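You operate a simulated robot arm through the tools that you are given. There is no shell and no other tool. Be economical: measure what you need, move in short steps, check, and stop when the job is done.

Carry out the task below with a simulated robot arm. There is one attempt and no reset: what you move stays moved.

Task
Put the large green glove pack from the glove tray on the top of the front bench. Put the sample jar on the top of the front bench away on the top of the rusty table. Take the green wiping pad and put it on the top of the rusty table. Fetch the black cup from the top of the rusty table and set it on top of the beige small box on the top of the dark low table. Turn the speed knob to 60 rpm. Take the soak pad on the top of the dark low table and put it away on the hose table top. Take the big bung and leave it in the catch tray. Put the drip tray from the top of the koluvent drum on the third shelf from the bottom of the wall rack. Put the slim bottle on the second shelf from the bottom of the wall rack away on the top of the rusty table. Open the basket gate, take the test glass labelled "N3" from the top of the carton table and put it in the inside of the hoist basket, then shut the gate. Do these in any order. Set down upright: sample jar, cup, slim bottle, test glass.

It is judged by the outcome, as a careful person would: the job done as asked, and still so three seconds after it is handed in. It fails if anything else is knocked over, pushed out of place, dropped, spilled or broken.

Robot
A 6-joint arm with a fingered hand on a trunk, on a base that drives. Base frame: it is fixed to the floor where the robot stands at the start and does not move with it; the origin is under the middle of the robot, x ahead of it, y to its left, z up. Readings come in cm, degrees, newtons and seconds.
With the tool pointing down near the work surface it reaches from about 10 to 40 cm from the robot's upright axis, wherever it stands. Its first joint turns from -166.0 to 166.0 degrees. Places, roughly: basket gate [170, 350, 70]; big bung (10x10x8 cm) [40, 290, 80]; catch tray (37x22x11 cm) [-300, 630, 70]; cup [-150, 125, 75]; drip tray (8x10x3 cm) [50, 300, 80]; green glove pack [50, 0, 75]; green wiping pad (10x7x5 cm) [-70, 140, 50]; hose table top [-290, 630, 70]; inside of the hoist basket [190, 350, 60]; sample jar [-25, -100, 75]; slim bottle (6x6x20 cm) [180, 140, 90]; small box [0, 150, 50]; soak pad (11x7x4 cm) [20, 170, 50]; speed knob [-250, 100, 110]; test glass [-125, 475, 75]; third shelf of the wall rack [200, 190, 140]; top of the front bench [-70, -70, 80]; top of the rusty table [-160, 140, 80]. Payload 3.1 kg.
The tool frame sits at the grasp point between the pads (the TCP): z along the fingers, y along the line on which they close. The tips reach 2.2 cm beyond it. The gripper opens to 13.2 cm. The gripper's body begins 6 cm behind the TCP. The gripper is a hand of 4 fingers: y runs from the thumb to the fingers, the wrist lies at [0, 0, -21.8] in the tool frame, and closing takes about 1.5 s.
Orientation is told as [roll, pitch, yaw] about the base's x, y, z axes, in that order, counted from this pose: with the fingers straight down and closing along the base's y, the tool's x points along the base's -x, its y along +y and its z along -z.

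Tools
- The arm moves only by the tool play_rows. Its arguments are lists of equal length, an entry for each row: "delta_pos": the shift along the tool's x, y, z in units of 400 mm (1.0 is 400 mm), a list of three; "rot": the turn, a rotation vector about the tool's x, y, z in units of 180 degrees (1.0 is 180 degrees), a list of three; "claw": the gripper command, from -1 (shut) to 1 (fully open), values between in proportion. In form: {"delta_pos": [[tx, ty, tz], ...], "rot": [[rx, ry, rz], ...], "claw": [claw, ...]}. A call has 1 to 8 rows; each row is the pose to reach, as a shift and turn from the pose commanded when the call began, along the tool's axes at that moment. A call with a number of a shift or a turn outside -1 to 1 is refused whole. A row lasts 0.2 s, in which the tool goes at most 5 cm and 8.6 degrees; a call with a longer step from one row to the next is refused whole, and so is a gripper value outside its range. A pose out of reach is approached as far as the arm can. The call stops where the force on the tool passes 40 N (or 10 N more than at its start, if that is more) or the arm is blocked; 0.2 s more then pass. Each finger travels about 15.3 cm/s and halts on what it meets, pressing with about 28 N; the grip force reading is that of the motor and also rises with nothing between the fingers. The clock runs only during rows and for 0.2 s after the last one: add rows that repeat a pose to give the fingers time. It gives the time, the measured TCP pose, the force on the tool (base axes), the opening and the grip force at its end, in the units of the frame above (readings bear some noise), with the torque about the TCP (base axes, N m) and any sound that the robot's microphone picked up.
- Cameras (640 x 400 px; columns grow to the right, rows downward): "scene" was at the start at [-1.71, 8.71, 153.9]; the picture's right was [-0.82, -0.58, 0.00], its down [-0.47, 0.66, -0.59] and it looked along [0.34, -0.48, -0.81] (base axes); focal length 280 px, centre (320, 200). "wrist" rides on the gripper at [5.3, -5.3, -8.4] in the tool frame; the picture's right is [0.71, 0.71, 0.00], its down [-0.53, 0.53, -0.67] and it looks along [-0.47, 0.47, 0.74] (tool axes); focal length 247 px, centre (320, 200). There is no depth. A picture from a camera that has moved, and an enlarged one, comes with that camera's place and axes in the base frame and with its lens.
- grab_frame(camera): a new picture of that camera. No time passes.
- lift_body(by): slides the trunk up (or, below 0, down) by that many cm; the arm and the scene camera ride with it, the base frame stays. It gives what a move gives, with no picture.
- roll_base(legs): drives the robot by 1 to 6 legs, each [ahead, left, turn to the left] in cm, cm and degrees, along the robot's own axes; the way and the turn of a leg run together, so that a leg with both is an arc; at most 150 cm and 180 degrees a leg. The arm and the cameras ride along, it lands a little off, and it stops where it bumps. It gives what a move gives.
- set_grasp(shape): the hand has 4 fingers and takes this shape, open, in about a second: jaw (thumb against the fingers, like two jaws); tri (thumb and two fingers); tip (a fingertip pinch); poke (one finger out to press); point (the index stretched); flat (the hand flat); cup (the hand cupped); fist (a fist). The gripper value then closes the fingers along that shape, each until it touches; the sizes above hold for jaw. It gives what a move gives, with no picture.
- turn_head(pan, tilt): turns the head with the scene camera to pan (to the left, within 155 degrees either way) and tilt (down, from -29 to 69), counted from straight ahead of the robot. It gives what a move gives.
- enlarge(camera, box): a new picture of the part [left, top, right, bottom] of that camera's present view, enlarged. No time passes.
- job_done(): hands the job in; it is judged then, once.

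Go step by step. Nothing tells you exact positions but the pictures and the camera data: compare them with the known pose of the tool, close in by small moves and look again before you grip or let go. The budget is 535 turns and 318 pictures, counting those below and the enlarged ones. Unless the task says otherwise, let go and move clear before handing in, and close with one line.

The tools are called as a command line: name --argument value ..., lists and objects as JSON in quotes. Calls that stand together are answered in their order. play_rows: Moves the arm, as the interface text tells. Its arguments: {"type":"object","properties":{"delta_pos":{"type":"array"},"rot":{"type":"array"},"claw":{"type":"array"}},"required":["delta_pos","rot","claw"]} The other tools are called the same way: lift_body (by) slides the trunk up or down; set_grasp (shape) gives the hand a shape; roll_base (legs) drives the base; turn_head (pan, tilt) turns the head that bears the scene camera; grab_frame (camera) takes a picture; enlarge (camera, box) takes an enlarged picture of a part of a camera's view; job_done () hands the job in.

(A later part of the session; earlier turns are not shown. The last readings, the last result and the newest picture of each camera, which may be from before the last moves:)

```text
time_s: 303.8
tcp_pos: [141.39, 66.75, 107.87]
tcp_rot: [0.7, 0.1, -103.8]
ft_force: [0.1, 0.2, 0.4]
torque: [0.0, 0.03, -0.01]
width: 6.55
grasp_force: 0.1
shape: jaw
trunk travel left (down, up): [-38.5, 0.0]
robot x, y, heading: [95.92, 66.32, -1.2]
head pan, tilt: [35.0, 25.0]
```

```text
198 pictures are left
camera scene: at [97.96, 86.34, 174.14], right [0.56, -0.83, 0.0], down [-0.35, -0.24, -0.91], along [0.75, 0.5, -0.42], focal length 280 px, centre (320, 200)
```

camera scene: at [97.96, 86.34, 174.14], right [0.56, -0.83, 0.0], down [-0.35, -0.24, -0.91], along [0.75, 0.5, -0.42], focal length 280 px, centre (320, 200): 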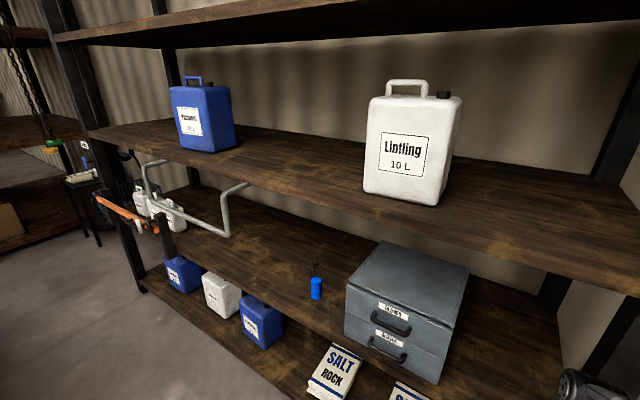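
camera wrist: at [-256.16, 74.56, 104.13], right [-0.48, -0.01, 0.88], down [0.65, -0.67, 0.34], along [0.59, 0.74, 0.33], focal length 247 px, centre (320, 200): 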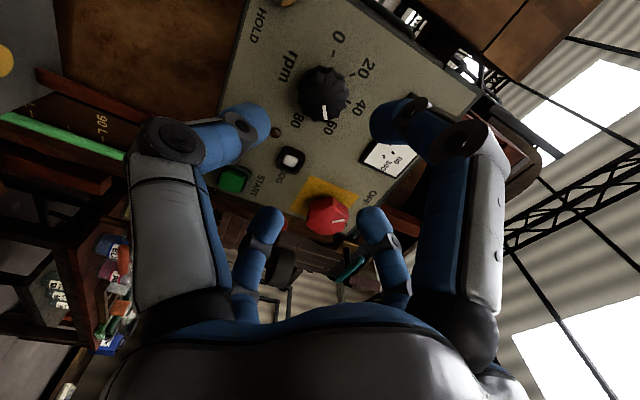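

The slim bottle (blue) is at about (180, 142), shelf top z≈77. I'll position in front and look at it closer.

roll_base --legs '[[-5, 74, 1]]'

turn_head --pan -8 --tilt 40

grab_frame --camera "scene"

grab_frame --camera "wrist"

```text
time_s: 307.8
tcp_pos: [137.4, 141.45, 107.76]
tcp_rot: [0.7, 0.0, -103.2]
ft_force: [0.4, -0.6, 0.6]
torque: [-0.02, -0.03, -0.03]
width: 6.55
grasp_force: 0.0
shape: jaw
trunk travel left (down, up): [-38.5, 0.0]
robot x, y, heading: [92.23, 140.56, -0.8]
head pan, tilt: [35.0, 25.0]
```

```text
time_s: 308.9
tcp_pos: [137.41, 141.42, 107.93]
tcp_rot: [0.7, 0.1, -103.2]
ft_force: [1.1, 0.5, -0.3]
torque: [0.03, 0.01, 0.0]
width: 6.55
grasp_force: 0.1
shape: jaw
trunk travel left (down, up): [-38.5, 0.0]
robot x, y, heading: [91.94, 140.41, -0.3]
head pan, tilt: [-8.0, 40.0]
```

```text
197 pictures are left
camera scene: at [94.69, 154.02, 171.81], right [-0.15, -0.99, 0.0], down [-0.64, 0.09, -0.77], along [0.76, -0.11, -0.64], focal length 280 px, centre (320, 200)
```

scene: 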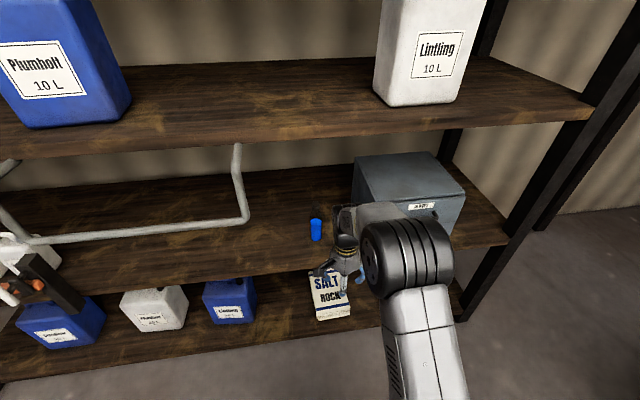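

```text
196 pictures are left
camera wrist: at [133.39, 147.91, 116.18], right [0.85, 0.53, 0.01], down [0.38, -0.63, 0.68], along [0.36, -0.57, -0.74], focal length 247 px, centre (320, 200)
```

wrist: 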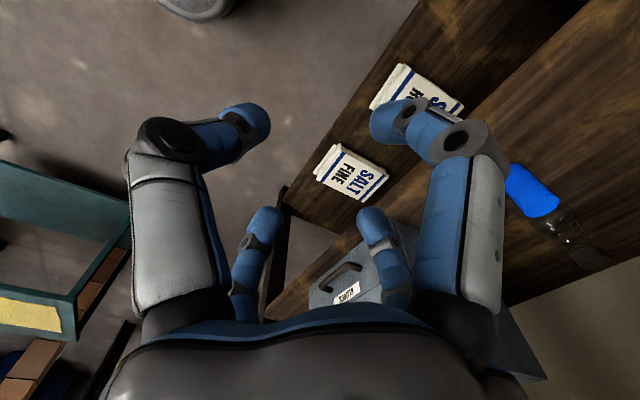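

enlarge --camera "scene" --box '[280, 190, 380, 270]'

enlarge --camera "wrist" --box '[480, 140, 640, 300]'

```text
5.00 times, centred on (330, 230) of scene
camera zoom: at [94.69, 154.02, 171.81], right [-0.15, -0.99, 0.0], down [-0.64, 0.09, -0.77], along [0.76, -0.11, -0.64], focal length 1398 px, centre (270, 50)
```

zoom: 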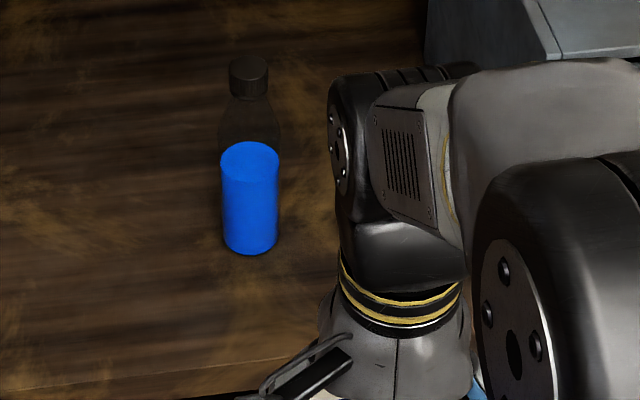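

```text
2.50 times, centred on (560, 220) of wrist
camera zoom: at [133.39, 147.91, 116.18], right [0.85, 0.53, 0.01], down [0.38, -0.63, 0.68], along [0.36, -0.57, -0.74], focal length 617 px, centre (-280, 150)
```

zoom: 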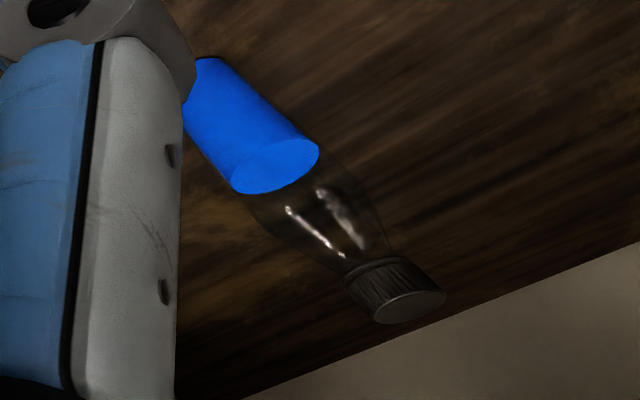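

The bottle is at (180, 143.3), cap top z≈97.5. With the hand yawed 45° and fully open, it can slide in from the front around the bottle. Preparing.

play_rows --delta_pos '[[0, 0, 0], [0, 0, 0], [0, 0, 0], [0, 0, 0], [0, 0, 0]]' --rot '[[-0.001, 0, 0.04], [-0.002, 0, 0.08], [-0.003, 0, 0.12], [-0.004, 0, 0.16], [-0.004, 0, 0.177]]' --claw '[1, 1, 1, 1, 1]'

lift_body --by -14.5

roll_base --legs '[[0, 2.0, 0], [26, 0, 0]]'

grab_frame --camera "wrist"

grab_frame --camera "scene"

```text
time_s: 310.1
tcp_pos: [137.57, 141.54, 107.89]
tcp_rot: [1.5, 0.7, -135.1]
ft_force: [0.1, -0.3, -0.3]
torque: [0.02, 0.0, -0.04]
width: 13.19
grasp_force: 0.0
shape: jaw
trunk travel left (down, up): [-38.5, 0.0]
robot x, y, heading: [92.24, 140.24, -0.4]
head pan, tilt: [-8.0, 40.0]
```

```text
time_s: 311.8
tcp_pos: [137.59, 141.44, 93.34]
tcp_rot: [1.5, 0.6, -135.0]
ft_force: [0.3, 0.4, 0.2]
torque: [0.03, 0.02, 0.0]
width: 13.19
grasp_force: 0.2
shape: jaw
trunk travel left (down, up): [-24.0, 14.5]
robot x, y, heading: [92.02, 140.25, -0.2]
head pan, tilt: [-8.0, 40.0]
```

```text
time_s: 314.1
tcp_pos: [163.94, 142.93, 93.43]
tcp_rot: [1.3, 0.6, -135.3]
ft_force: [0.5, -0.3, 1.0]
torque: [0.01, 0.0, 0.01]
width: 13.2
grasp_force: 0.1
shape: jaw
trunk travel left (down, up): [-24.0, 14.5]
robot x, y, heading: [118.88, 141.92, -0.6]
head pan, tilt: [-8.0, 40.0]
```

```text
193 pictures are left
camera wrist: at [163.86, 150.66, 101.66], right [1.0, 0.0, 0.02], down [-0.02, -0.74, 0.67], along [0.01, -0.67, -0.74], focal length 247 px, centre (320, 200)
```

wrist: 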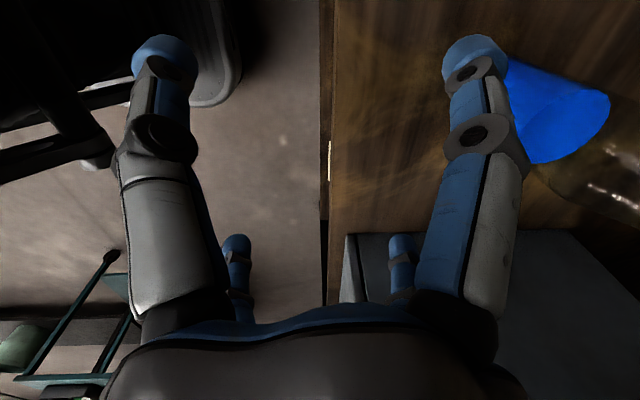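

```text
192 pictures are left
camera scene: at [121.32, 155.72, 157.31], right [-0.15, -0.99, 0.0], down [-0.64, 0.1, -0.77], along [0.76, -0.12, -0.64], focal length 280 px, centre (320, 200)
```

scene: 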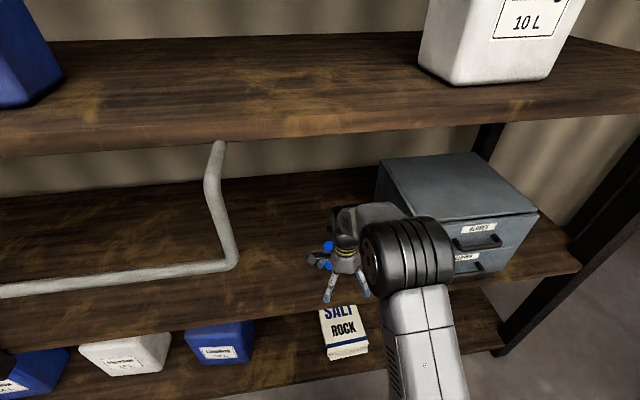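

roll_base --legs '[[8, 0.3, 0]]'

grab_frame --camera "wrist"

enlarge --camera "scene" --box '[260, 160, 460, 320]'

```text
time_s: 315.2
tcp_pos: [172.09, 143.22, 93.41]
tcp_rot: [1.2, 0.5, -135.3]
ft_force: [0.0, -0.6, 0.1]
torque: [-0.01, 0.02, 0.0]
width: 13.2
grasp_force: 0.0
shape: jaw
trunk travel left (down, up): [-24.0, 14.5]
robot x, y, heading: [126.63, 142.17, -0.9]
head pan, tilt: [-8.0, 40.0]
```

```text
191 pictures are left
camera wrist: at [171.87, 150.82, 101.64], right [1.0, -0.01, 0.02], down [-0.02, -0.74, 0.67], along [0.01, -0.67, -0.74], focal length 247 px, centre (320, 200)
```

wrist: 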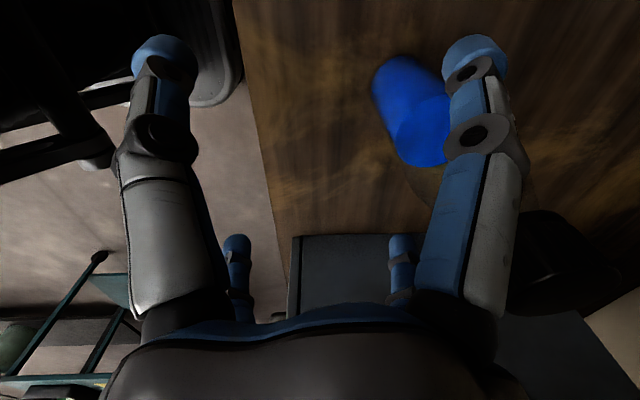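

```text
2.50 times, centred on (360, 240) of scene
camera zoom: at [129.36, 155.92, 157.31], right [-0.15, -0.99, 0.0], down [-0.64, 0.1, -0.77], along [0.76, -0.12, -0.64], focal length 699 px, centre (220, 100)
```

zoom: 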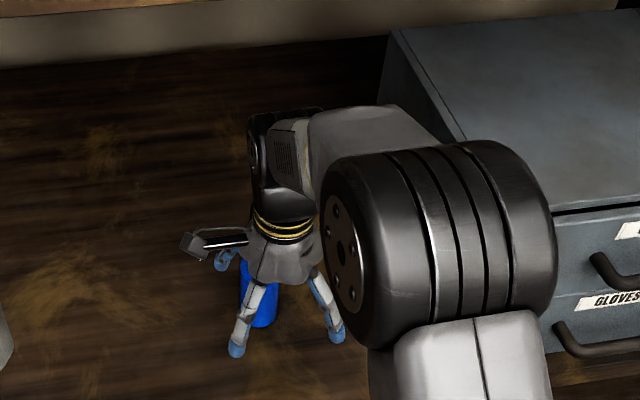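

roll_base --legs '[[4.5, 0.1, 0.5]]'

grab_frame --camera "wrist"

grab_frame --camera "scene"

```text
time_s: 316.1
tcp_pos: [176.56, 143.54, 93.21]
tcp_rot: [1.3, 0.7, -134.8]
ft_force: [0.2, 0.3, 0.0]
torque: [0.0, 0.02, 0.02]
width: 13.18
grasp_force: 0.1
shape: jaw
trunk travel left (down, up): [-24.0, 14.5]
robot x, y, heading: [131.0, 142.79, -0.1]
head pan, tilt: [-8.0, 40.0]
```

```text
189 pictures are left
camera wrist: at [176.35, 151.25, 101.61], right [1.0, 0.0, 0.02], down [-0.01, -0.74, 0.67], along [0.02, -0.67, -0.74], focal length 247 px, centre (320, 200)
```

wrist: 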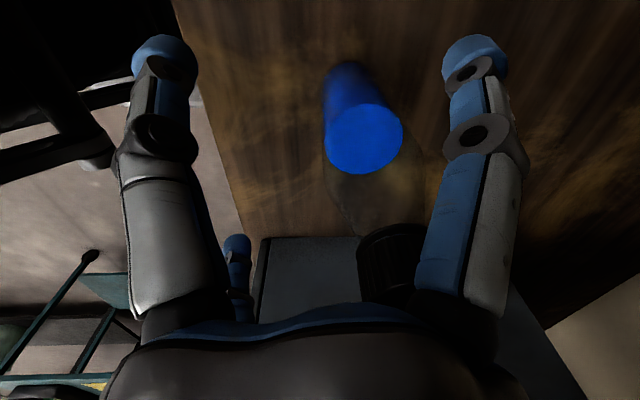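

```text
188 pictures are left
camera scene: at [133.83, 156.0, 157.31], right [-0.14, -0.99, 0.0], down [-0.64, 0.09, -0.76], along [0.76, -0.11, -0.64], focal length 280 px, centre (320, 200)
```

scene: 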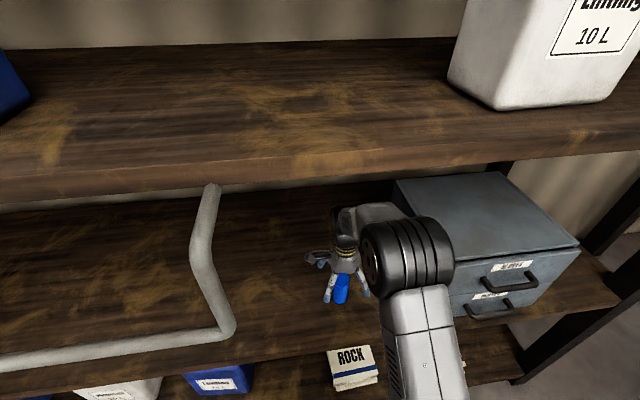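

roll_base --legs '[[3.0, 0, 0]]'

grab_frame --camera "wrist"

```text
time_s: 316.9
tcp_pos: [179.54, 143.4, 93.36]
tcp_rot: [1.4, 0.7, -134.8]
ft_force: [0.4, 0.0, -0.1]
torque: [0.01, 0.03, 0.02]
width: 13.19
grasp_force: 0.1
shape: jaw
trunk travel left (down, up): [-24.0, 14.5]
robot x, y, heading: [133.94, 142.52, -0.4]
head pan, tilt: [-8.0, 40.0]
```

```text
187 pictures are left
camera wrist: at [179.26, 151.23, 101.64], right [1.0, 0.0, 0.02], down [-0.01, -0.74, 0.67], along [0.02, -0.67, -0.74], focal length 247 px, centre (320, 200)
```

wrist: 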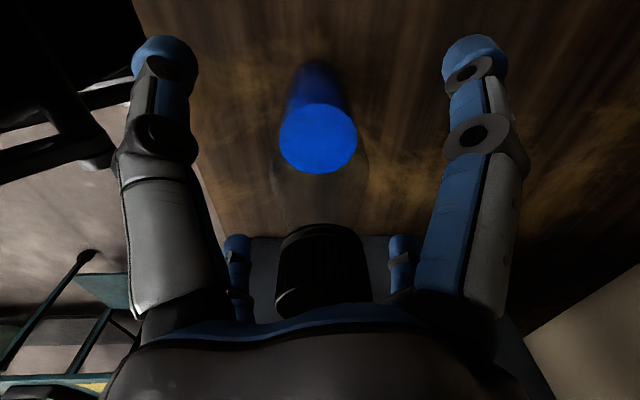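

Bottle centred. Lowering slightly and gripping.

lift_body --by -1.2

play_rows --delta_pos '[[0, 0, 0], [0, 0, 0], [0, 0, 0], [0, 0, 0], [0, 0, 0], [0, 0, 0], [0, 0, 0], [0, 0, 0]]' --rot '[[0, 0, 0], [0, 0, 0], [0, 0, 0], [0, 0, 0], [0, 0, 0], [0, 0, 0], [0, 0, 0], [0, 0, 0]]' --claw '[0.5, 0, -0.3, -0.6, -1, -1, -1, -1]'

grab_frame --camera "wrist"

```text
time_s: 317.5
tcp_pos: [179.34, 143.64, 92.13]
tcp_rot: [1.3, 0.7, -134.9]
ft_force: [-0.3, 0.0, -0.1]
torque: [0.01, 0.02, 0.0]
width: 13.19
grasp_force: 0.1
shape: jaw
trunk travel left (down, up): [-22.8, 15.7]
robot x, y, heading: [134.21, 142.61, -0.2]
head pan, tilt: [-8.0, 40.0]
```

```text
time_s: 319.3
tcp_pos: [179.34, 143.48, 92.25]
tcp_rot: [1.3, 0.7, -134.8]
ft_force: [-0.2, -0.7, -0.2]
torque: [0.02, -0.01, -0.03]
width: 4.54
grasp_force: 28.3
shape: jaw
trunk travel left (down, up): [-22.8, 15.7]
robot x, y, heading: [133.97, 142.67, -0.1]
head pan, tilt: [-8.0, 40.0]
```

```text
186 pictures are left
camera wrist: at [179.16, 151.23, 100.5], right [1.0, 0.0, 0.02], down [-0.01, -0.74, 0.67], along [0.02, -0.67, -0.74], focal length 247 px, centre (320, 200)
```

wrist: 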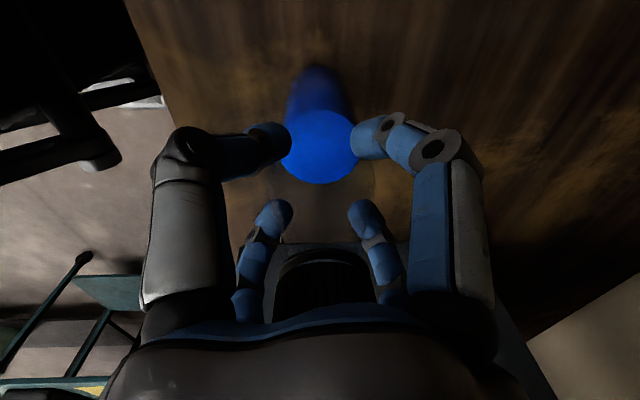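

Gripped. Lift slightly, then back out of the shelf.

lift_body --by 2

roll_base --legs '[[-40, 0, 0]]'

grab_frame --camera "wrist"

```text
time_s: 320.0
tcp_pos: [179.4, 143.55, 94.14]
tcp_rot: [1.4, 0.7, -134.8]
ft_force: [-0.1, 0.0, -2.5]
torque: [0.02, 0.01, 0.02]
width: 4.56
grasp_force: 28.3
shape: jaw
trunk travel left (down, up): [-24.8, 13.7]
robot x, y, heading: [133.86, 142.78, -0.1]
head pan, tilt: [-8.0, 40.0]
```

```text
time_s: 322.4
tcp_pos: [139.47, 143.74, 94.13]
tcp_rot: [1.4, 0.7, -134.9]
ft_force: [0.0, 0.2, -2.1]
torque: [0.0, -0.02, 0.02]
width: 4.56
grasp_force: 28.0
shape: jaw
trunk travel left (down, up): [-24.8, 13.7]
robot x, y, heading: [94.08, 142.51, -0.5]
head pan, tilt: [-8.0, 40.0]
```

```text
185 pictures are left
camera wrist: at [139.26, 151.4, 102.51], right [1.0, 0.0, 0.03], down [-0.02, -0.74, 0.67], along [0.02, -0.67, -0.74], focal length 247 px, centre (320, 200)
```

wrist: 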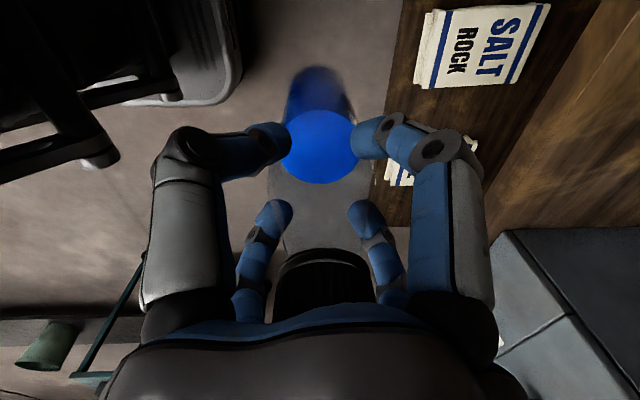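

Bottle held. Carrying it to the rusty table; its free spot there is the middle of the four coloured cups, at about (−183, 117).

lift_body --by 13.5

roll_base --legs '[[0, -84, 0], [0, 0, 90], [0, 140, 0], [0, 125, 0]]'

turn_head --pan 5 --tilt 50

grab_frame --camera "scene"

```text
time_s: 324.1
tcp_pos: [139.53, 143.63, 107.68]
tcp_rot: [1.3, 0.7, -135.0]
ft_force: [0.7, -0.3, -3.3]
torque: [-0.03, 0.02, -0.01]
width: 4.55
grasp_force: 28.0
shape: jaw
trunk travel left (down, up): [-38.3, 0.2]
robot x, y, heading: [94.03, 142.82, -0.6]
head pan, tilt: [-8.0, 40.0]
```

```text
time_s: 344.6
tcp_pos: [-168.93, 114.86, 107.76]
tcp_rot: [1.3, 0.7, -46.8]
ft_force: [-0.4, 0.8, -1.5]
torque: [0.02, 0.0, -0.01]
width: 4.5
grasp_force: 27.5
shape: jaw
trunk travel left (down, up): [-38.3, 0.2]
robot x, y, heading: [-169.22, 69.36, 87.9]
head pan, tilt: [-8.0, 40.0]
```

```text
time_s: 345.4
tcp_pos: [-168.91, 114.94, 107.85]
tcp_rot: [1.3, 0.7, -46.8]
ft_force: [-0.1, -0.6, -1.3]
torque: [0.0, 0.01, -0.04]
width: 4.5
grasp_force: 28.1
shape: jaw
trunk travel left (down, up): [-38.3, 0.2]
robot x, y, heading: [-169.38, 69.54, 87.7]
head pan, tilt: [5.0, 50.0]
```

```text
184 pictures are left
camera scene: at [-184.62, 71.76, 170.21], right [1.0, 0.05, 0.0], down [0.04, -0.77, -0.64], along [-0.03, 0.64, -0.77], focal length 280 px, centre (320, 200)
```

scene: 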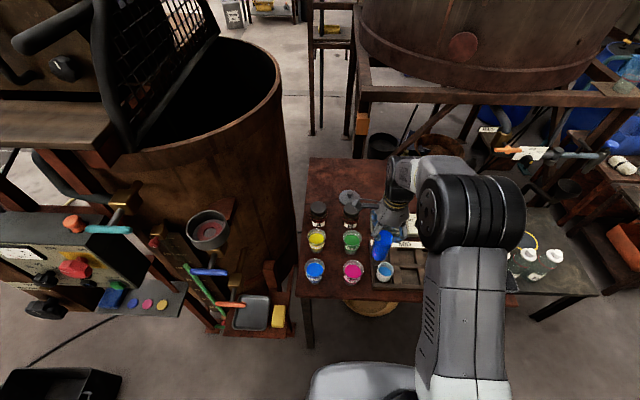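

enlarge --camera "scene" --box '[295, 190, 405, 300]'

grab_frame --camera "wrist"

```text
3.64 times, centred on (350, 245) of scene
camera zoom: at [-184.62, 71.76, 170.21], right [1.0, 0.05, 0.0], down [0.04, -0.77, -0.64], along [-0.03, 0.64, -0.77], focal length 1016 px, centre (211, 36)
```

zoom: 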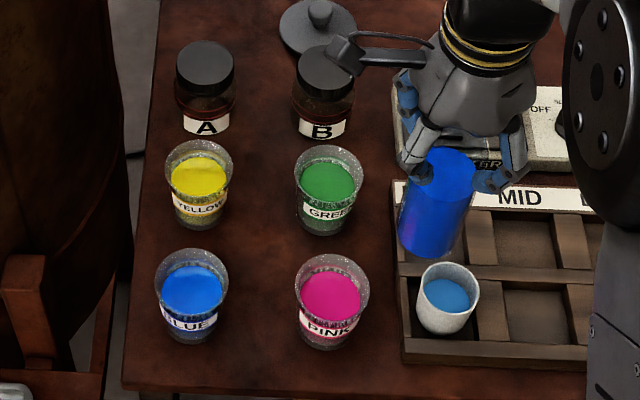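

```text
182 pictures are left
camera wrist: at [-176.47, 115.01, 115.99], right [0.03, 1.0, 0.02], down [0.74, -0.04, 0.67], along [0.67, 0.0, -0.74], focal length 247 px, centre (320, 200)
```

wrist: 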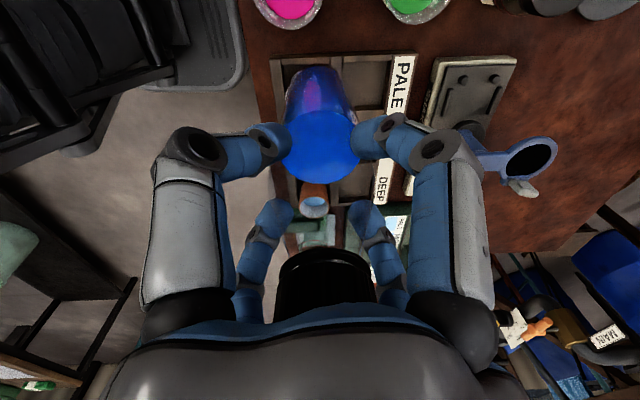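

Cup positions give a free centre at (−181.8, 116.8) with over 3 cm of clearance. Moving the bottle above it.

roll_base --legs '[[2.0, 13, 0]]'

grab_frame --camera "wrist"

enlarge --camera "scene" --box '[310, 180, 430, 300]'

```text
time_s: 346.7
tcp_pos: [-181.67, 117.39, 107.67]
tcp_rot: [1.4, 0.7, -46.8]
ft_force: [-0.7, -0.2, -3.2]
torque: [-0.01, 0.01, 0.0]
width: 4.48
grasp_force: 28.6
shape: jaw
trunk travel left (down, up): [-38.3, 0.2]
robot x, y, heading: [-181.87, 72.26, 87.9]
head pan, tilt: [5.0, 50.0]
```

```text
181 pictures are left
camera wrist: at [-189.27, 117.51, 115.99], right [0.03, 1.0, 0.02], down [0.74, -0.04, 0.67], along [0.67, 0.0, -0.74], focal length 247 px, centre (320, 200)
```

wrist: 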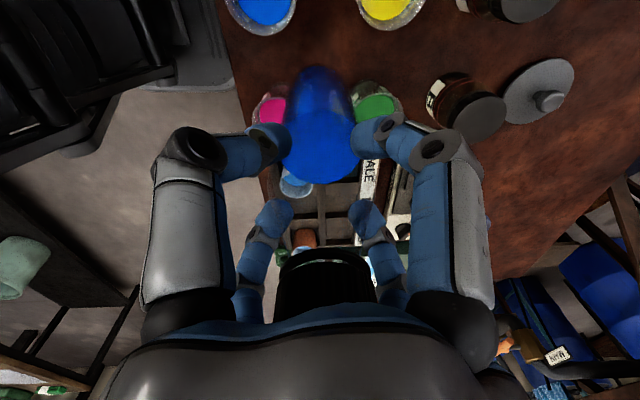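

```text
3.33 times, centred on (370, 240) of scene
camera zoom: at [-197.42, 74.25, 170.21], right [1.0, 0.05, 0.0], down [0.04, -0.77, -0.64], along [-0.03, 0.64, -0.77], focal length 932 px, centre (153, 67)
```

zoom: 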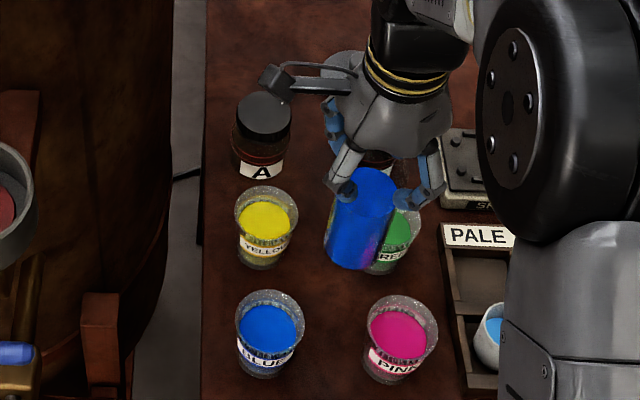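

Re-measured: the cup rows are at y≈113 and 124.5, so the centre is (−181.5, 118.7). Nudging forward, then lowering.

roll_base --legs '[[1.3, 0, 0]]'

lift_body --by -9

grab_frame --camera "wrist"

enlarge --camera "scene" --box '[310, 160, 430, 280]'

```text
time_s: 347.4
tcp_pos: [-181.61, 118.55, 107.68]
tcp_rot: [1.5, 0.7, -46.7]
ft_force: [-0.5, -0.1, -2.2]
torque: [-0.04, 0.0, 0.01]
width: 4.51
grasp_force: 28.0
shape: jaw
trunk travel left (down, up): [-38.3, 0.2]
robot x, y, heading: [-182.04, 73.68, 87.9]
head pan, tilt: [5.0, 50.0]
```

```text
time_s: 348.7
tcp_pos: [-181.72, 118.78, 98.69]
tcp_rot: [1.2, 0.7, -46.8]
ft_force: [-0.1, -0.4, -2.4]
torque: [0.03, 0.02, -0.02]
width: 4.52
grasp_force: 27.9
shape: jaw
trunk travel left (down, up): [-29.3, 9.2]
robot x, y, heading: [-182.11, 73.55, 87.7]
head pan, tilt: [5.0, 50.0]
```

```text
179 pictures are left
camera wrist: at [-189.22, 118.8, 106.95], right [0.03, 1.0, 0.02], down [0.74, -0.04, 0.67], along [0.67, 0.0, -0.74], focal length 247 px, centre (320, 200)
```

wrist: 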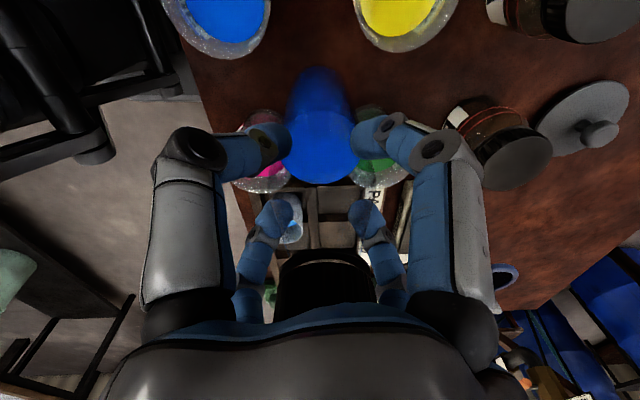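

```text
3.33 times, centred on (370, 220) of scene
camera zoom: at [-197.35, 75.53, 161.15], right [1.0, 0.05, 0.0], down [0.04, -0.77, -0.64], along [-0.03, 0.64, -0.77], focal length 932 px, centre (153, 133)
```

zoom: 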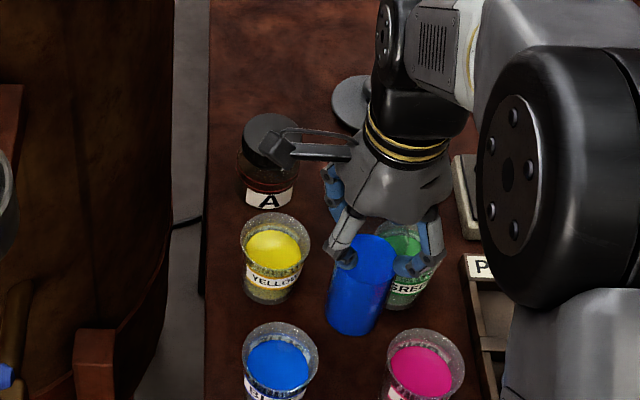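

All four cups are evenly spaced around the bottle. Lowering to the table.

lift_body --by -3.3

lift_body --by -0.5

```text
time_s: 349.5
tcp_pos: [-181.52, 118.65, 95.4]
tcp_rot: [1.3, 0.8, -46.8]
ft_force: [0.3, -0.6, -3.3]
torque: [0.02, -0.03, 0.02]
width: 4.51
grasp_force: 28.0
shape: jaw
trunk travel left (down, up): [-26.0, 12.5]
robot x, y, heading: [-182.15, 73.29, 88.0]
head pan, tilt: [5.0, 50.0]
```

```text
time_s: 350.0
tcp_pos: [-181.62, 118.68, 94.96]
tcp_rot: [1.2, 0.7, -46.8]
ft_force: [0.4, 0.4, -2.3]
torque: [0.0, 0.02, 0.02]
width: 4.51
grasp_force: 28.0
shape: jaw
trunk travel left (down, up): [-25.5, 13.0]
robot x, y, heading: [-182.11, 73.36, 87.8]
head pan, tilt: [5.0, 50.0]
```

lift_body --by -0.3

lift_body --by -0.3

```text
time_s: 350.5
tcp_pos: [-181.71, 118.69, 94.56]
tcp_rot: [1.3, 0.7, -46.8]
ft_force: [0.2, -0.1, -2.9]
torque: [-0.01, -0.04, 0.01]
width: 4.52
grasp_force: 27.9
shape: jaw
trunk travel left (down, up): [-25.2, 13.3]
robot x, y, heading: [-181.84, 73.59, 87.8]
head pan, tilt: [5.0, 50.0]
```

```text
time_s: 351.0
tcp_pos: [-181.63, 118.83, 94.39]
tcp_rot: [1.3, 0.7, -46.9]
ft_force: [0.0, 0.7, -1.8]
torque: [-0.01, 0.01, 0.0]
width: 4.5
grasp_force: 27.5
shape: jaw
trunk travel left (down, up): [-24.9, 13.6]
robot x, y, heading: [-182.16, 73.06, 87.7]
head pan, tilt: [5.0, 50.0]
```

lift_body --by -0.4

lift_body --by -0.3

```text
time_s: 351.6
tcp_pos: [-181.54, 118.73, 94.05]
tcp_rot: [1.4, 0.9, -46.7]
ft_force: [1.7, 1.2, 15.9]
torque: [-0.03, 0.05, -0.01]
width: 4.55
grasp_force: 28.4
shape: jaw
trunk travel left (down, up): [-24.5, 14.0]
robot x, y, heading: [-182.21, 72.95, 88.0]
head pan, tilt: [5.0, 50.0]
```

```text
time_s: 352.1
tcp_pos: [-181.55, 118.78, 93.94]
tcp_rot: [1.7, 1.2, -46.9]
ft_force: [1.7, 4.4, 38.6]
torque: [0.02, 0.02, 0.02]
width: 4.63
grasp_force: 27.9
shape: jaw
trunk travel left (down, up): [-24.2, 14.3]
robot x, y, heading: [-182.37, 73.46, 87.8]
head pan, tilt: [5.0, 50.0]
```

Bottle on the table. Releasing and rising.

lift_body --by 0.4

play_rows --delta_pos '[[0, 0, 0], [0, 0, 0], [0, 0, 0], [0, 0, 0], [0, 0, 0]]' --rot '[[0, 0, 0], [0, 0, 0], [0, 0, 0], [0, 0, 0], [0, 0, 0]]' --claw '[-0.2, 0, 0.2, 0.3, 0.3]'

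lift_body --by 13

grab_frame --camera "wrist"

grab_frame --camera "scene"

```text
time_s: 352.6
tcp_pos: [-181.56, 118.54, 94.0]
tcp_rot: [1.4, 0.6, -46.8]
ft_force: [1.6, 3.5, 18.4]
torque: [0.12, -0.03, -0.03]
width: 4.6
grasp_force: 27.9
shape: jaw
trunk travel left (down, up): [-24.6, 13.9]
robot x, y, heading: [-182.2, 73.36, 87.9]
head pan, tilt: [5.0, 50.0]
```

```text
time_s: 353.8
tcp_pos: [-181.58, 118.71, 94.01]
tcp_rot: [1.3, 0.7, -46.8]
ft_force: [0.4, 0.3, -0.2]
torque: [0.0, 0.0, 0.0]
width: 8.52
grasp_force: 0.1
shape: jaw
trunk travel left (down, up): [-24.6, 13.9]
robot x, y, heading: [-181.75, 73.23, 87.9]
head pan, tilt: [5.0, 50.0]
```

```text
time_s: 355.4
tcp_pos: [-181.68, 118.74, 107.12]
tcp_rot: [1.3, 0.8, -46.8]
ft_force: [0.7, 0.3, -0.9]
torque: [0.0, -0.03, 0.01]
width: 8.51
grasp_force: 0.1
shape: jaw
trunk travel left (down, up): [-37.6, 0.9]
robot x, y, heading: [-181.9, 73.11, 87.7]
head pan, tilt: [5.0, 50.0]
```

```text
177 pictures are left
camera wrist: at [-189.22, 118.79, 115.39], right [0.03, 1.0, 0.02], down [0.74, -0.04, 0.67], along [0.67, 0.0, -0.74], focal length 247 px, centre (320, 200)
```

wrist: 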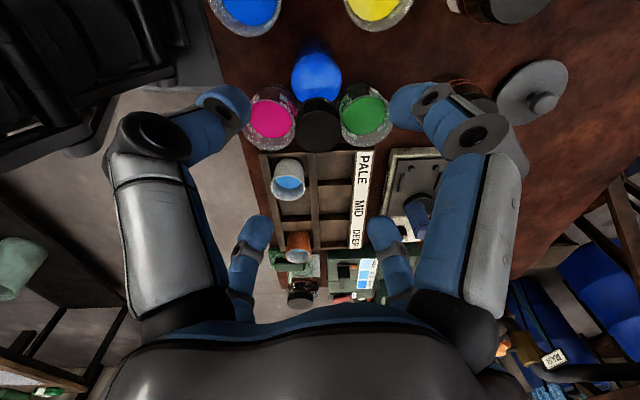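

```text
176 pictures are left
camera scene: at [-197.36, 75.52, 169.6], right [1.0, 0.05, 0.0], down [0.04, -0.77, -0.64], along [-0.03, 0.64, -0.77], focal length 280 px, centre (320, 200)
```

scene: 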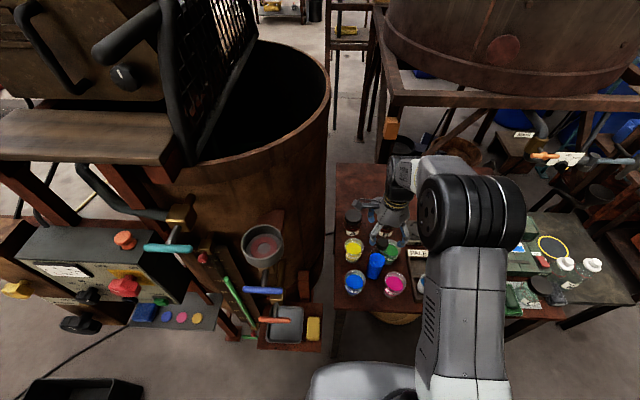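

The bottle stands upright. Next are the drums with the drip tray and big bung, at about (50, 300). Driving up the aisle beside the rack.

roll_base --legs '[[-14, 0, 2], [0, -150, 0], [0, -140, 0], [85, 0, 0]]'

turn_head --pan 25 --tilt 30

grab_frame --camera "scene"

```text
time_s: 374.2
tcp_pos: [100.85, 189.57, 107.07]
tcp_rot: [1.3, 0.7, -45.2]
ft_force: [-0.2, -0.5, 0.1]
torque: [-0.01, -0.01, -0.01]
width: 8.53
grasp_force: 0.1
shape: jaw
trunk travel left (down, up): [-37.6, 0.9]
robot x, y, heading: [101.48, 144.32, 89.2]
head pan, tilt: [5.0, 50.0]
```

```text
time_s: 375.0
tcp_pos: [100.74, 189.5, 106.98]
tcp_rot: [1.3, 0.8, -45.3]
ft_force: [0.3, -0.5, 0.0]
torque: [-0.01, 0.0, -0.02]
width: 8.53
grasp_force: 0.0
shape: jaw
trunk travel left (down, up): [-37.6, 0.9]
robot x, y, heading: [101.7, 144.12, 89.2]
head pan, tilt: [25.0, 30.0]
```

```text
175 pictures are left
camera scene: at [83.07, 146.5, 172.49], right [0.91, 0.41, 0.0], down [0.21, -0.46, -0.87], along [-0.36, 0.79, -0.5], focal length 280 px, centre (320, 200)
```

scene: 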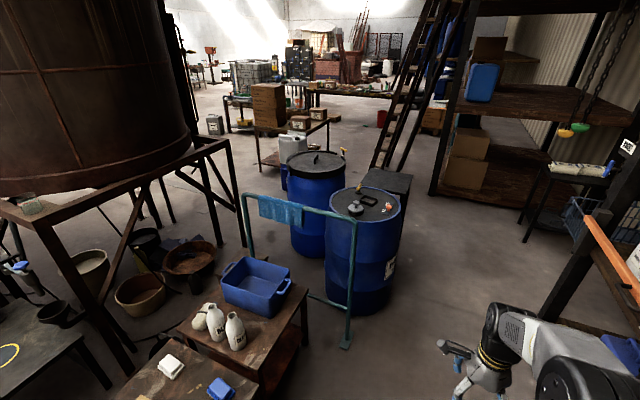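

enlarge --camera "scene" --box '[270, 130, 430, 250]'

enlarge --camera "scene" --box '[500, 90, 640, 330]'

```text
3.33 times, centred on (350, 190) of scene
camera zoom: at [83.07, 146.5, 172.49], right [0.91, 0.41, 0.0], down [0.21, -0.46, -0.87], along [-0.36, 0.79, -0.5], focal length 932 px, centre (220, 233)
```

zoom: 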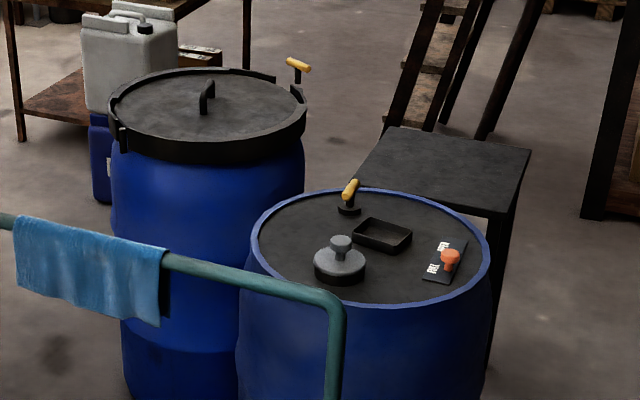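

```text
1.67 times, centred on (570, 210) of scene
camera zoom: at [83.07, 146.5, 172.49], right [0.91, 0.41, 0.0], down [0.21, -0.46, -0.87], along [-0.36, 0.79, -0.5], focal length 466 px, centre (-97, 183)
```

zoom: 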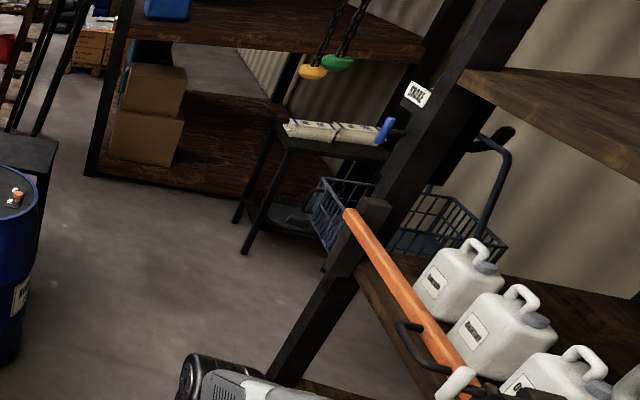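

I can see the drum top: the bung at about (43, 288) and the small drip tray at about (47, 301). I'll drive alongside and face the drum.

roll_base --legs '[[150, 0, 0.8], [6, 0, 0], [0, 0, 90]]'

turn_head --pan 0 --tilt 50

grab_frame --camera "scene"

grab_frame --camera "wrist"

```text
time_s: 386.8
tcp_pos: [55.21, 295.51, 107.04]
tcp_rot: [1.3, 0.7, 47.6]
ft_force: [-0.4, -0.4, -0.3]
torque: [0.01, -0.01, -0.01]
width: 8.56
grasp_force: 0.0
shape: jaw
trunk travel left (down, up): [-37.6, 0.9]
robot x, y, heading: [100.27, 298.96, -177.8]
head pan, tilt: [25.0, 30.0]
```

```text
time_s: 387.7
tcp_pos: [55.04, 295.4, 107.01]
tcp_rot: [1.3, 0.8, 47.7]
ft_force: [0.2, 0.1, 0.2]
torque: [0.02, 0.01, -0.02]
width: 8.53
grasp_force: 0.1
shape: jaw
trunk travel left (down, up): [-37.6, 0.9]
robot x, y, heading: [100.11, 298.54, -177.8]
head pan, tilt: [0.0, 50.0]
```

```text
172 pictures are left
camera scene: at [99.21, 283.76, 169.55], right [-0.04, 1.0, 0.0], down [0.77, 0.03, -0.64], along [-0.64, -0.03, -0.77], focal length 280 px, centre (320, 200)
```

scene: 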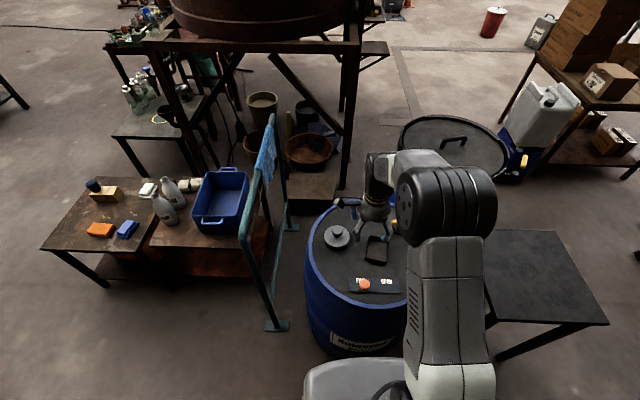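

```text
171 pictures are left
camera wrist: at [55.59, 287.98, 115.34], right [-1.0, -0.05, 0.02], down [-0.02, 0.74, 0.67], along [-0.05, 0.67, -0.74], focal length 247 px, centre (320, 200)
```

wrist: 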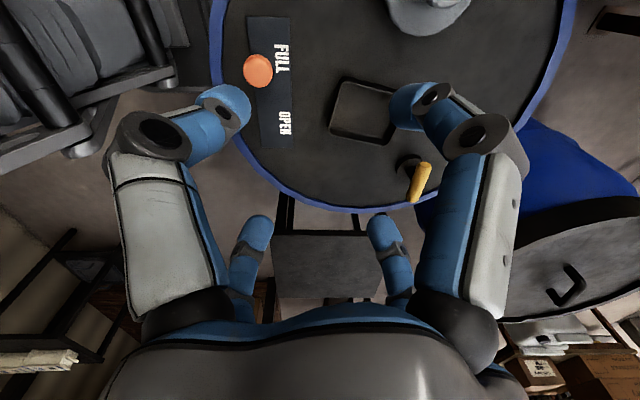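

The drip tray is centred at (48.6, 301.1), rim z≈82.5, with its long side near x and yaw about −10°. Moving closer and aligning.

roll_base --legs '[[0, -4, 0], [7, 0, 0]]'

play_rows --delta_pos '[[0, 0, 0], [0, 0, 0], [0, 0, 0], [0, 0, 0], [0, 0, 0]]' --rot '[[0, 0, -0.04], [0, 0, -0.08], [0, 0, -0.12], [0, 0, -0.16], [0, 0, -0.18]]' --claw '[1, 1, 1, 1, 1]'

grab_frame --camera "wrist"

```text
time_s: 389.3
tcp_pos: [53.01, 299.53, 107.18]
tcp_rot: [1.5, 0.7, 47.6]
ft_force: [0.5, 0.8, -0.1]
torque: [0.01, 0.04, 0.04]
width: 8.52
grasp_force: 0.0
shape: jaw
trunk travel left (down, up): [-37.6, 0.9]
robot x, y, heading: [97.85, 302.56, -177.7]
head pan, tilt: [0.0, 50.0]
stopped in leg 2: the robot was blocked; the commanded pose is now the measured one
```

```text
time_s: 390.5
tcp_pos: [52.78, 299.48, 107.12]
tcp_rot: [1.4, -0.2, 80.0]
ft_force: [0.5, 1.0, -0.1]
torque: [-0.04, 0.02, -0.02]
width: 13.2
grasp_force: 0.0
shape: jaw
trunk travel left (down, up): [-37.6, 0.9]
robot x, y, heading: [97.65, 302.32, -178.1]
head pan, tilt: [0.0, 50.0]
```

```text
170 pictures are left
camera wrist: at [57.33, 293.35, 115.25], right [-0.82, -0.57, 0.02], down [-0.41, 0.6, 0.68], along [-0.4, 0.55, -0.73], focal length 247 px, centre (320, 200)
```

wrist: 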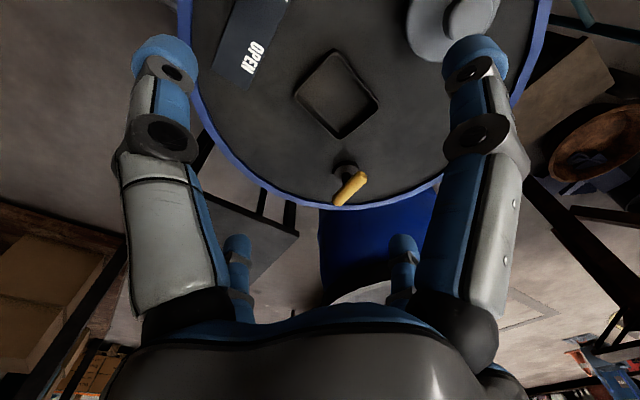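

play_rows --delta_pos '[[-0.014, 0.058, 0], [-0.0276, 0.117, 0], [-0.0276, 0.117, 0]]' --rot '[[0, 0, 0], [0, 0, 0], [0, 0, 0]]' --claw '[1, 1, 1]'

```text
time_s: 391.3
tcp_pos: [48.21, 301.34, 107.26]
tcp_rot: [1.5, -0.2, 80.1]
ft_force: [-0.4, -0.2, -0.7]
torque: [0.0, 0.01, 0.02]
width: 13.19
grasp_force: 0.1
shape: jaw
trunk travel left (down, up): [-37.6, 0.9]
robot x, y, heading: [97.86, 302.18, -177.9]
head pan, tilt: [0.0, 50.0]
```

Reached. Lowering with the trunk and checking midway.

lift_body --by -17

grab_frame --camera "wrist"

```text
time_s: 393.2
tcp_pos: [48.23, 301.34, 90.25]
tcp_rot: [1.5, -0.1, 79.9]
ft_force: [0.3, -0.3, -0.3]
torque: [0.0, -0.01, 0.02]
width: 13.18
grasp_force: 0.1
shape: jaw
trunk travel left (down, up): [-20.6, 17.9]
robot x, y, heading: [97.75, 302.33, -177.9]
head pan, tilt: [0.0, 50.0]
```

```text
169 pictures are left
camera wrist: at [52.77, 295.21, 98.43], right [-0.82, -0.57, 0.02], down [-0.41, 0.6, 0.68], along [-0.4, 0.55, -0.73], focal length 247 px, centre (320, 200)
```

wrist: 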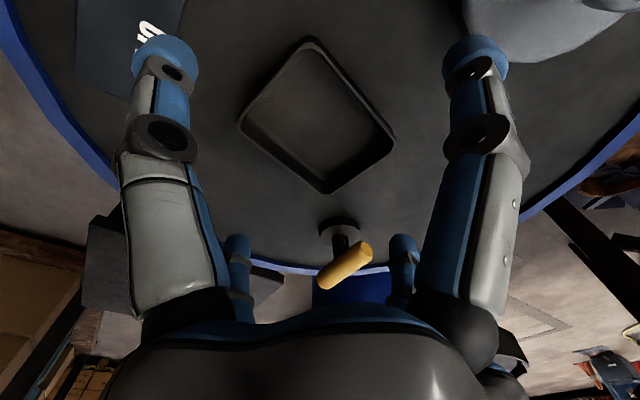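

lift_body --by -7.3

play_rows --delta_pos '[[0, 0, 0], [0, 0, 0], [0, 0, 0], [0, 0, 0], [0, 0, 0], [0, 0, 0], [0, 0, 0]]' --rot '[[0, 0, 0], [0, 0, 0], [0, 0, 0], [0, 0, 0], [0, 0, 0], [0, 0, 0], [0, 0, 0]]' --claw '[0.7, 0.4, 0, -1, -1, -1, -1]'

grab_frame --camera "wrist"

```text
time_s: 394.4
tcp_pos: [48.18, 301.33, 83.06]
tcp_rot: [1.5, -0.1, 79.9]
ft_force: [0.2, -0.2, -0.2]
torque: [-0.01, -0.01, -0.03]
width: 13.2
grasp_force: 0.1
shape: jaw
trunk travel left (down, up): [-13.3, 25.2]
robot x, y, heading: [98.36, 302.48, -178.1]
head pan, tilt: [0.0, 50.0]
```

```text
time_s: 396.0
tcp_pos: [48.36, 301.36, 83.02]
tcp_rot: [1.5, -0.1, 80.0]
ft_force: [-1.3, 0.6, 0.0]
torque: [-0.03, 0.01, 0.0]
width: 8.47
grasp_force: 27.8
shape: jaw
trunk travel left (down, up): [-13.3, 25.2]
robot x, y, heading: [97.82, 302.59, -177.8]
head pan, tilt: [0.0, 50.0]
```

```text
168 pictures are left
camera wrist: at [52.76, 295.21, 91.17], right [-0.82, -0.57, 0.02], down [-0.41, 0.6, 0.68], along [-0.4, 0.55, -0.73], focal length 247 px, centre (320, 200)
```

wrist: 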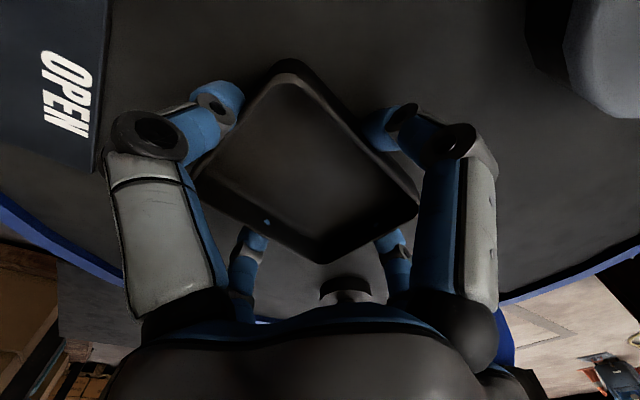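

Tray gripped. Raising it and backing away from the drum.

lift_body --by 25

roll_base --legs '[[-10, 0, 0]]'

grab_frame --camera "wrist"

grab_frame --camera "scene"

```text
time_s: 398.5
tcp_pos: [48.31, 301.34, 107.92]
tcp_rot: [1.4, 0.0, 80.0]
ft_force: [-0.2, 0.2, -1.1]
torque: [0.01, 0.0, 0.03]
width: 8.49
grasp_force: 27.6
shape: jaw
trunk travel left (down, up): [-38.3, 0.2]
robot x, y, heading: [97.89, 302.63, -178.0]
head pan, tilt: [0.0, 50.0]
```

```text
time_s: 399.7
tcp_pos: [58.07, 301.62, 107.9]
tcp_rot: [1.6, -0.1, 80.1]
ft_force: [0.1, 0.1, 0.0]
torque: [0.02, 0.01, 0.05]
width: 8.45
grasp_force: 28.2
shape: jaw
trunk travel left (down, up): [-38.3, 0.2]
robot x, y, heading: [107.76, 303.06, -177.7]
head pan, tilt: [0.0, 50.0]
```

```text
167 pictures are left
camera wrist: at [62.69, 295.55, 116.12], right [-0.82, -0.57, 0.02], down [-0.41, 0.6, 0.68], along [-0.4, 0.55, -0.73], focal length 247 px, centre (320, 200)
```

wrist: 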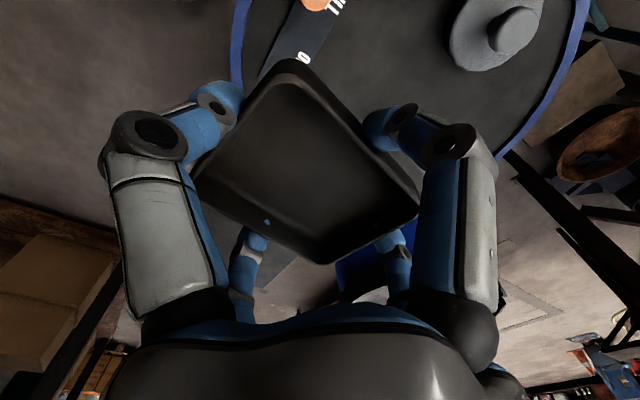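

```text
166 pictures are left
camera scene: at [106.87, 288.04, 170.21], right [-0.04, 1.0, 0.0], down [0.77, 0.03, -0.64], along [-0.64, -0.02, -0.77], focal length 280 px, centre (320, 200)
```

scene: 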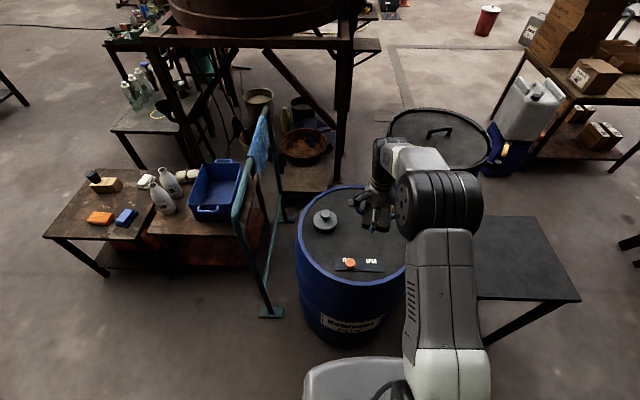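

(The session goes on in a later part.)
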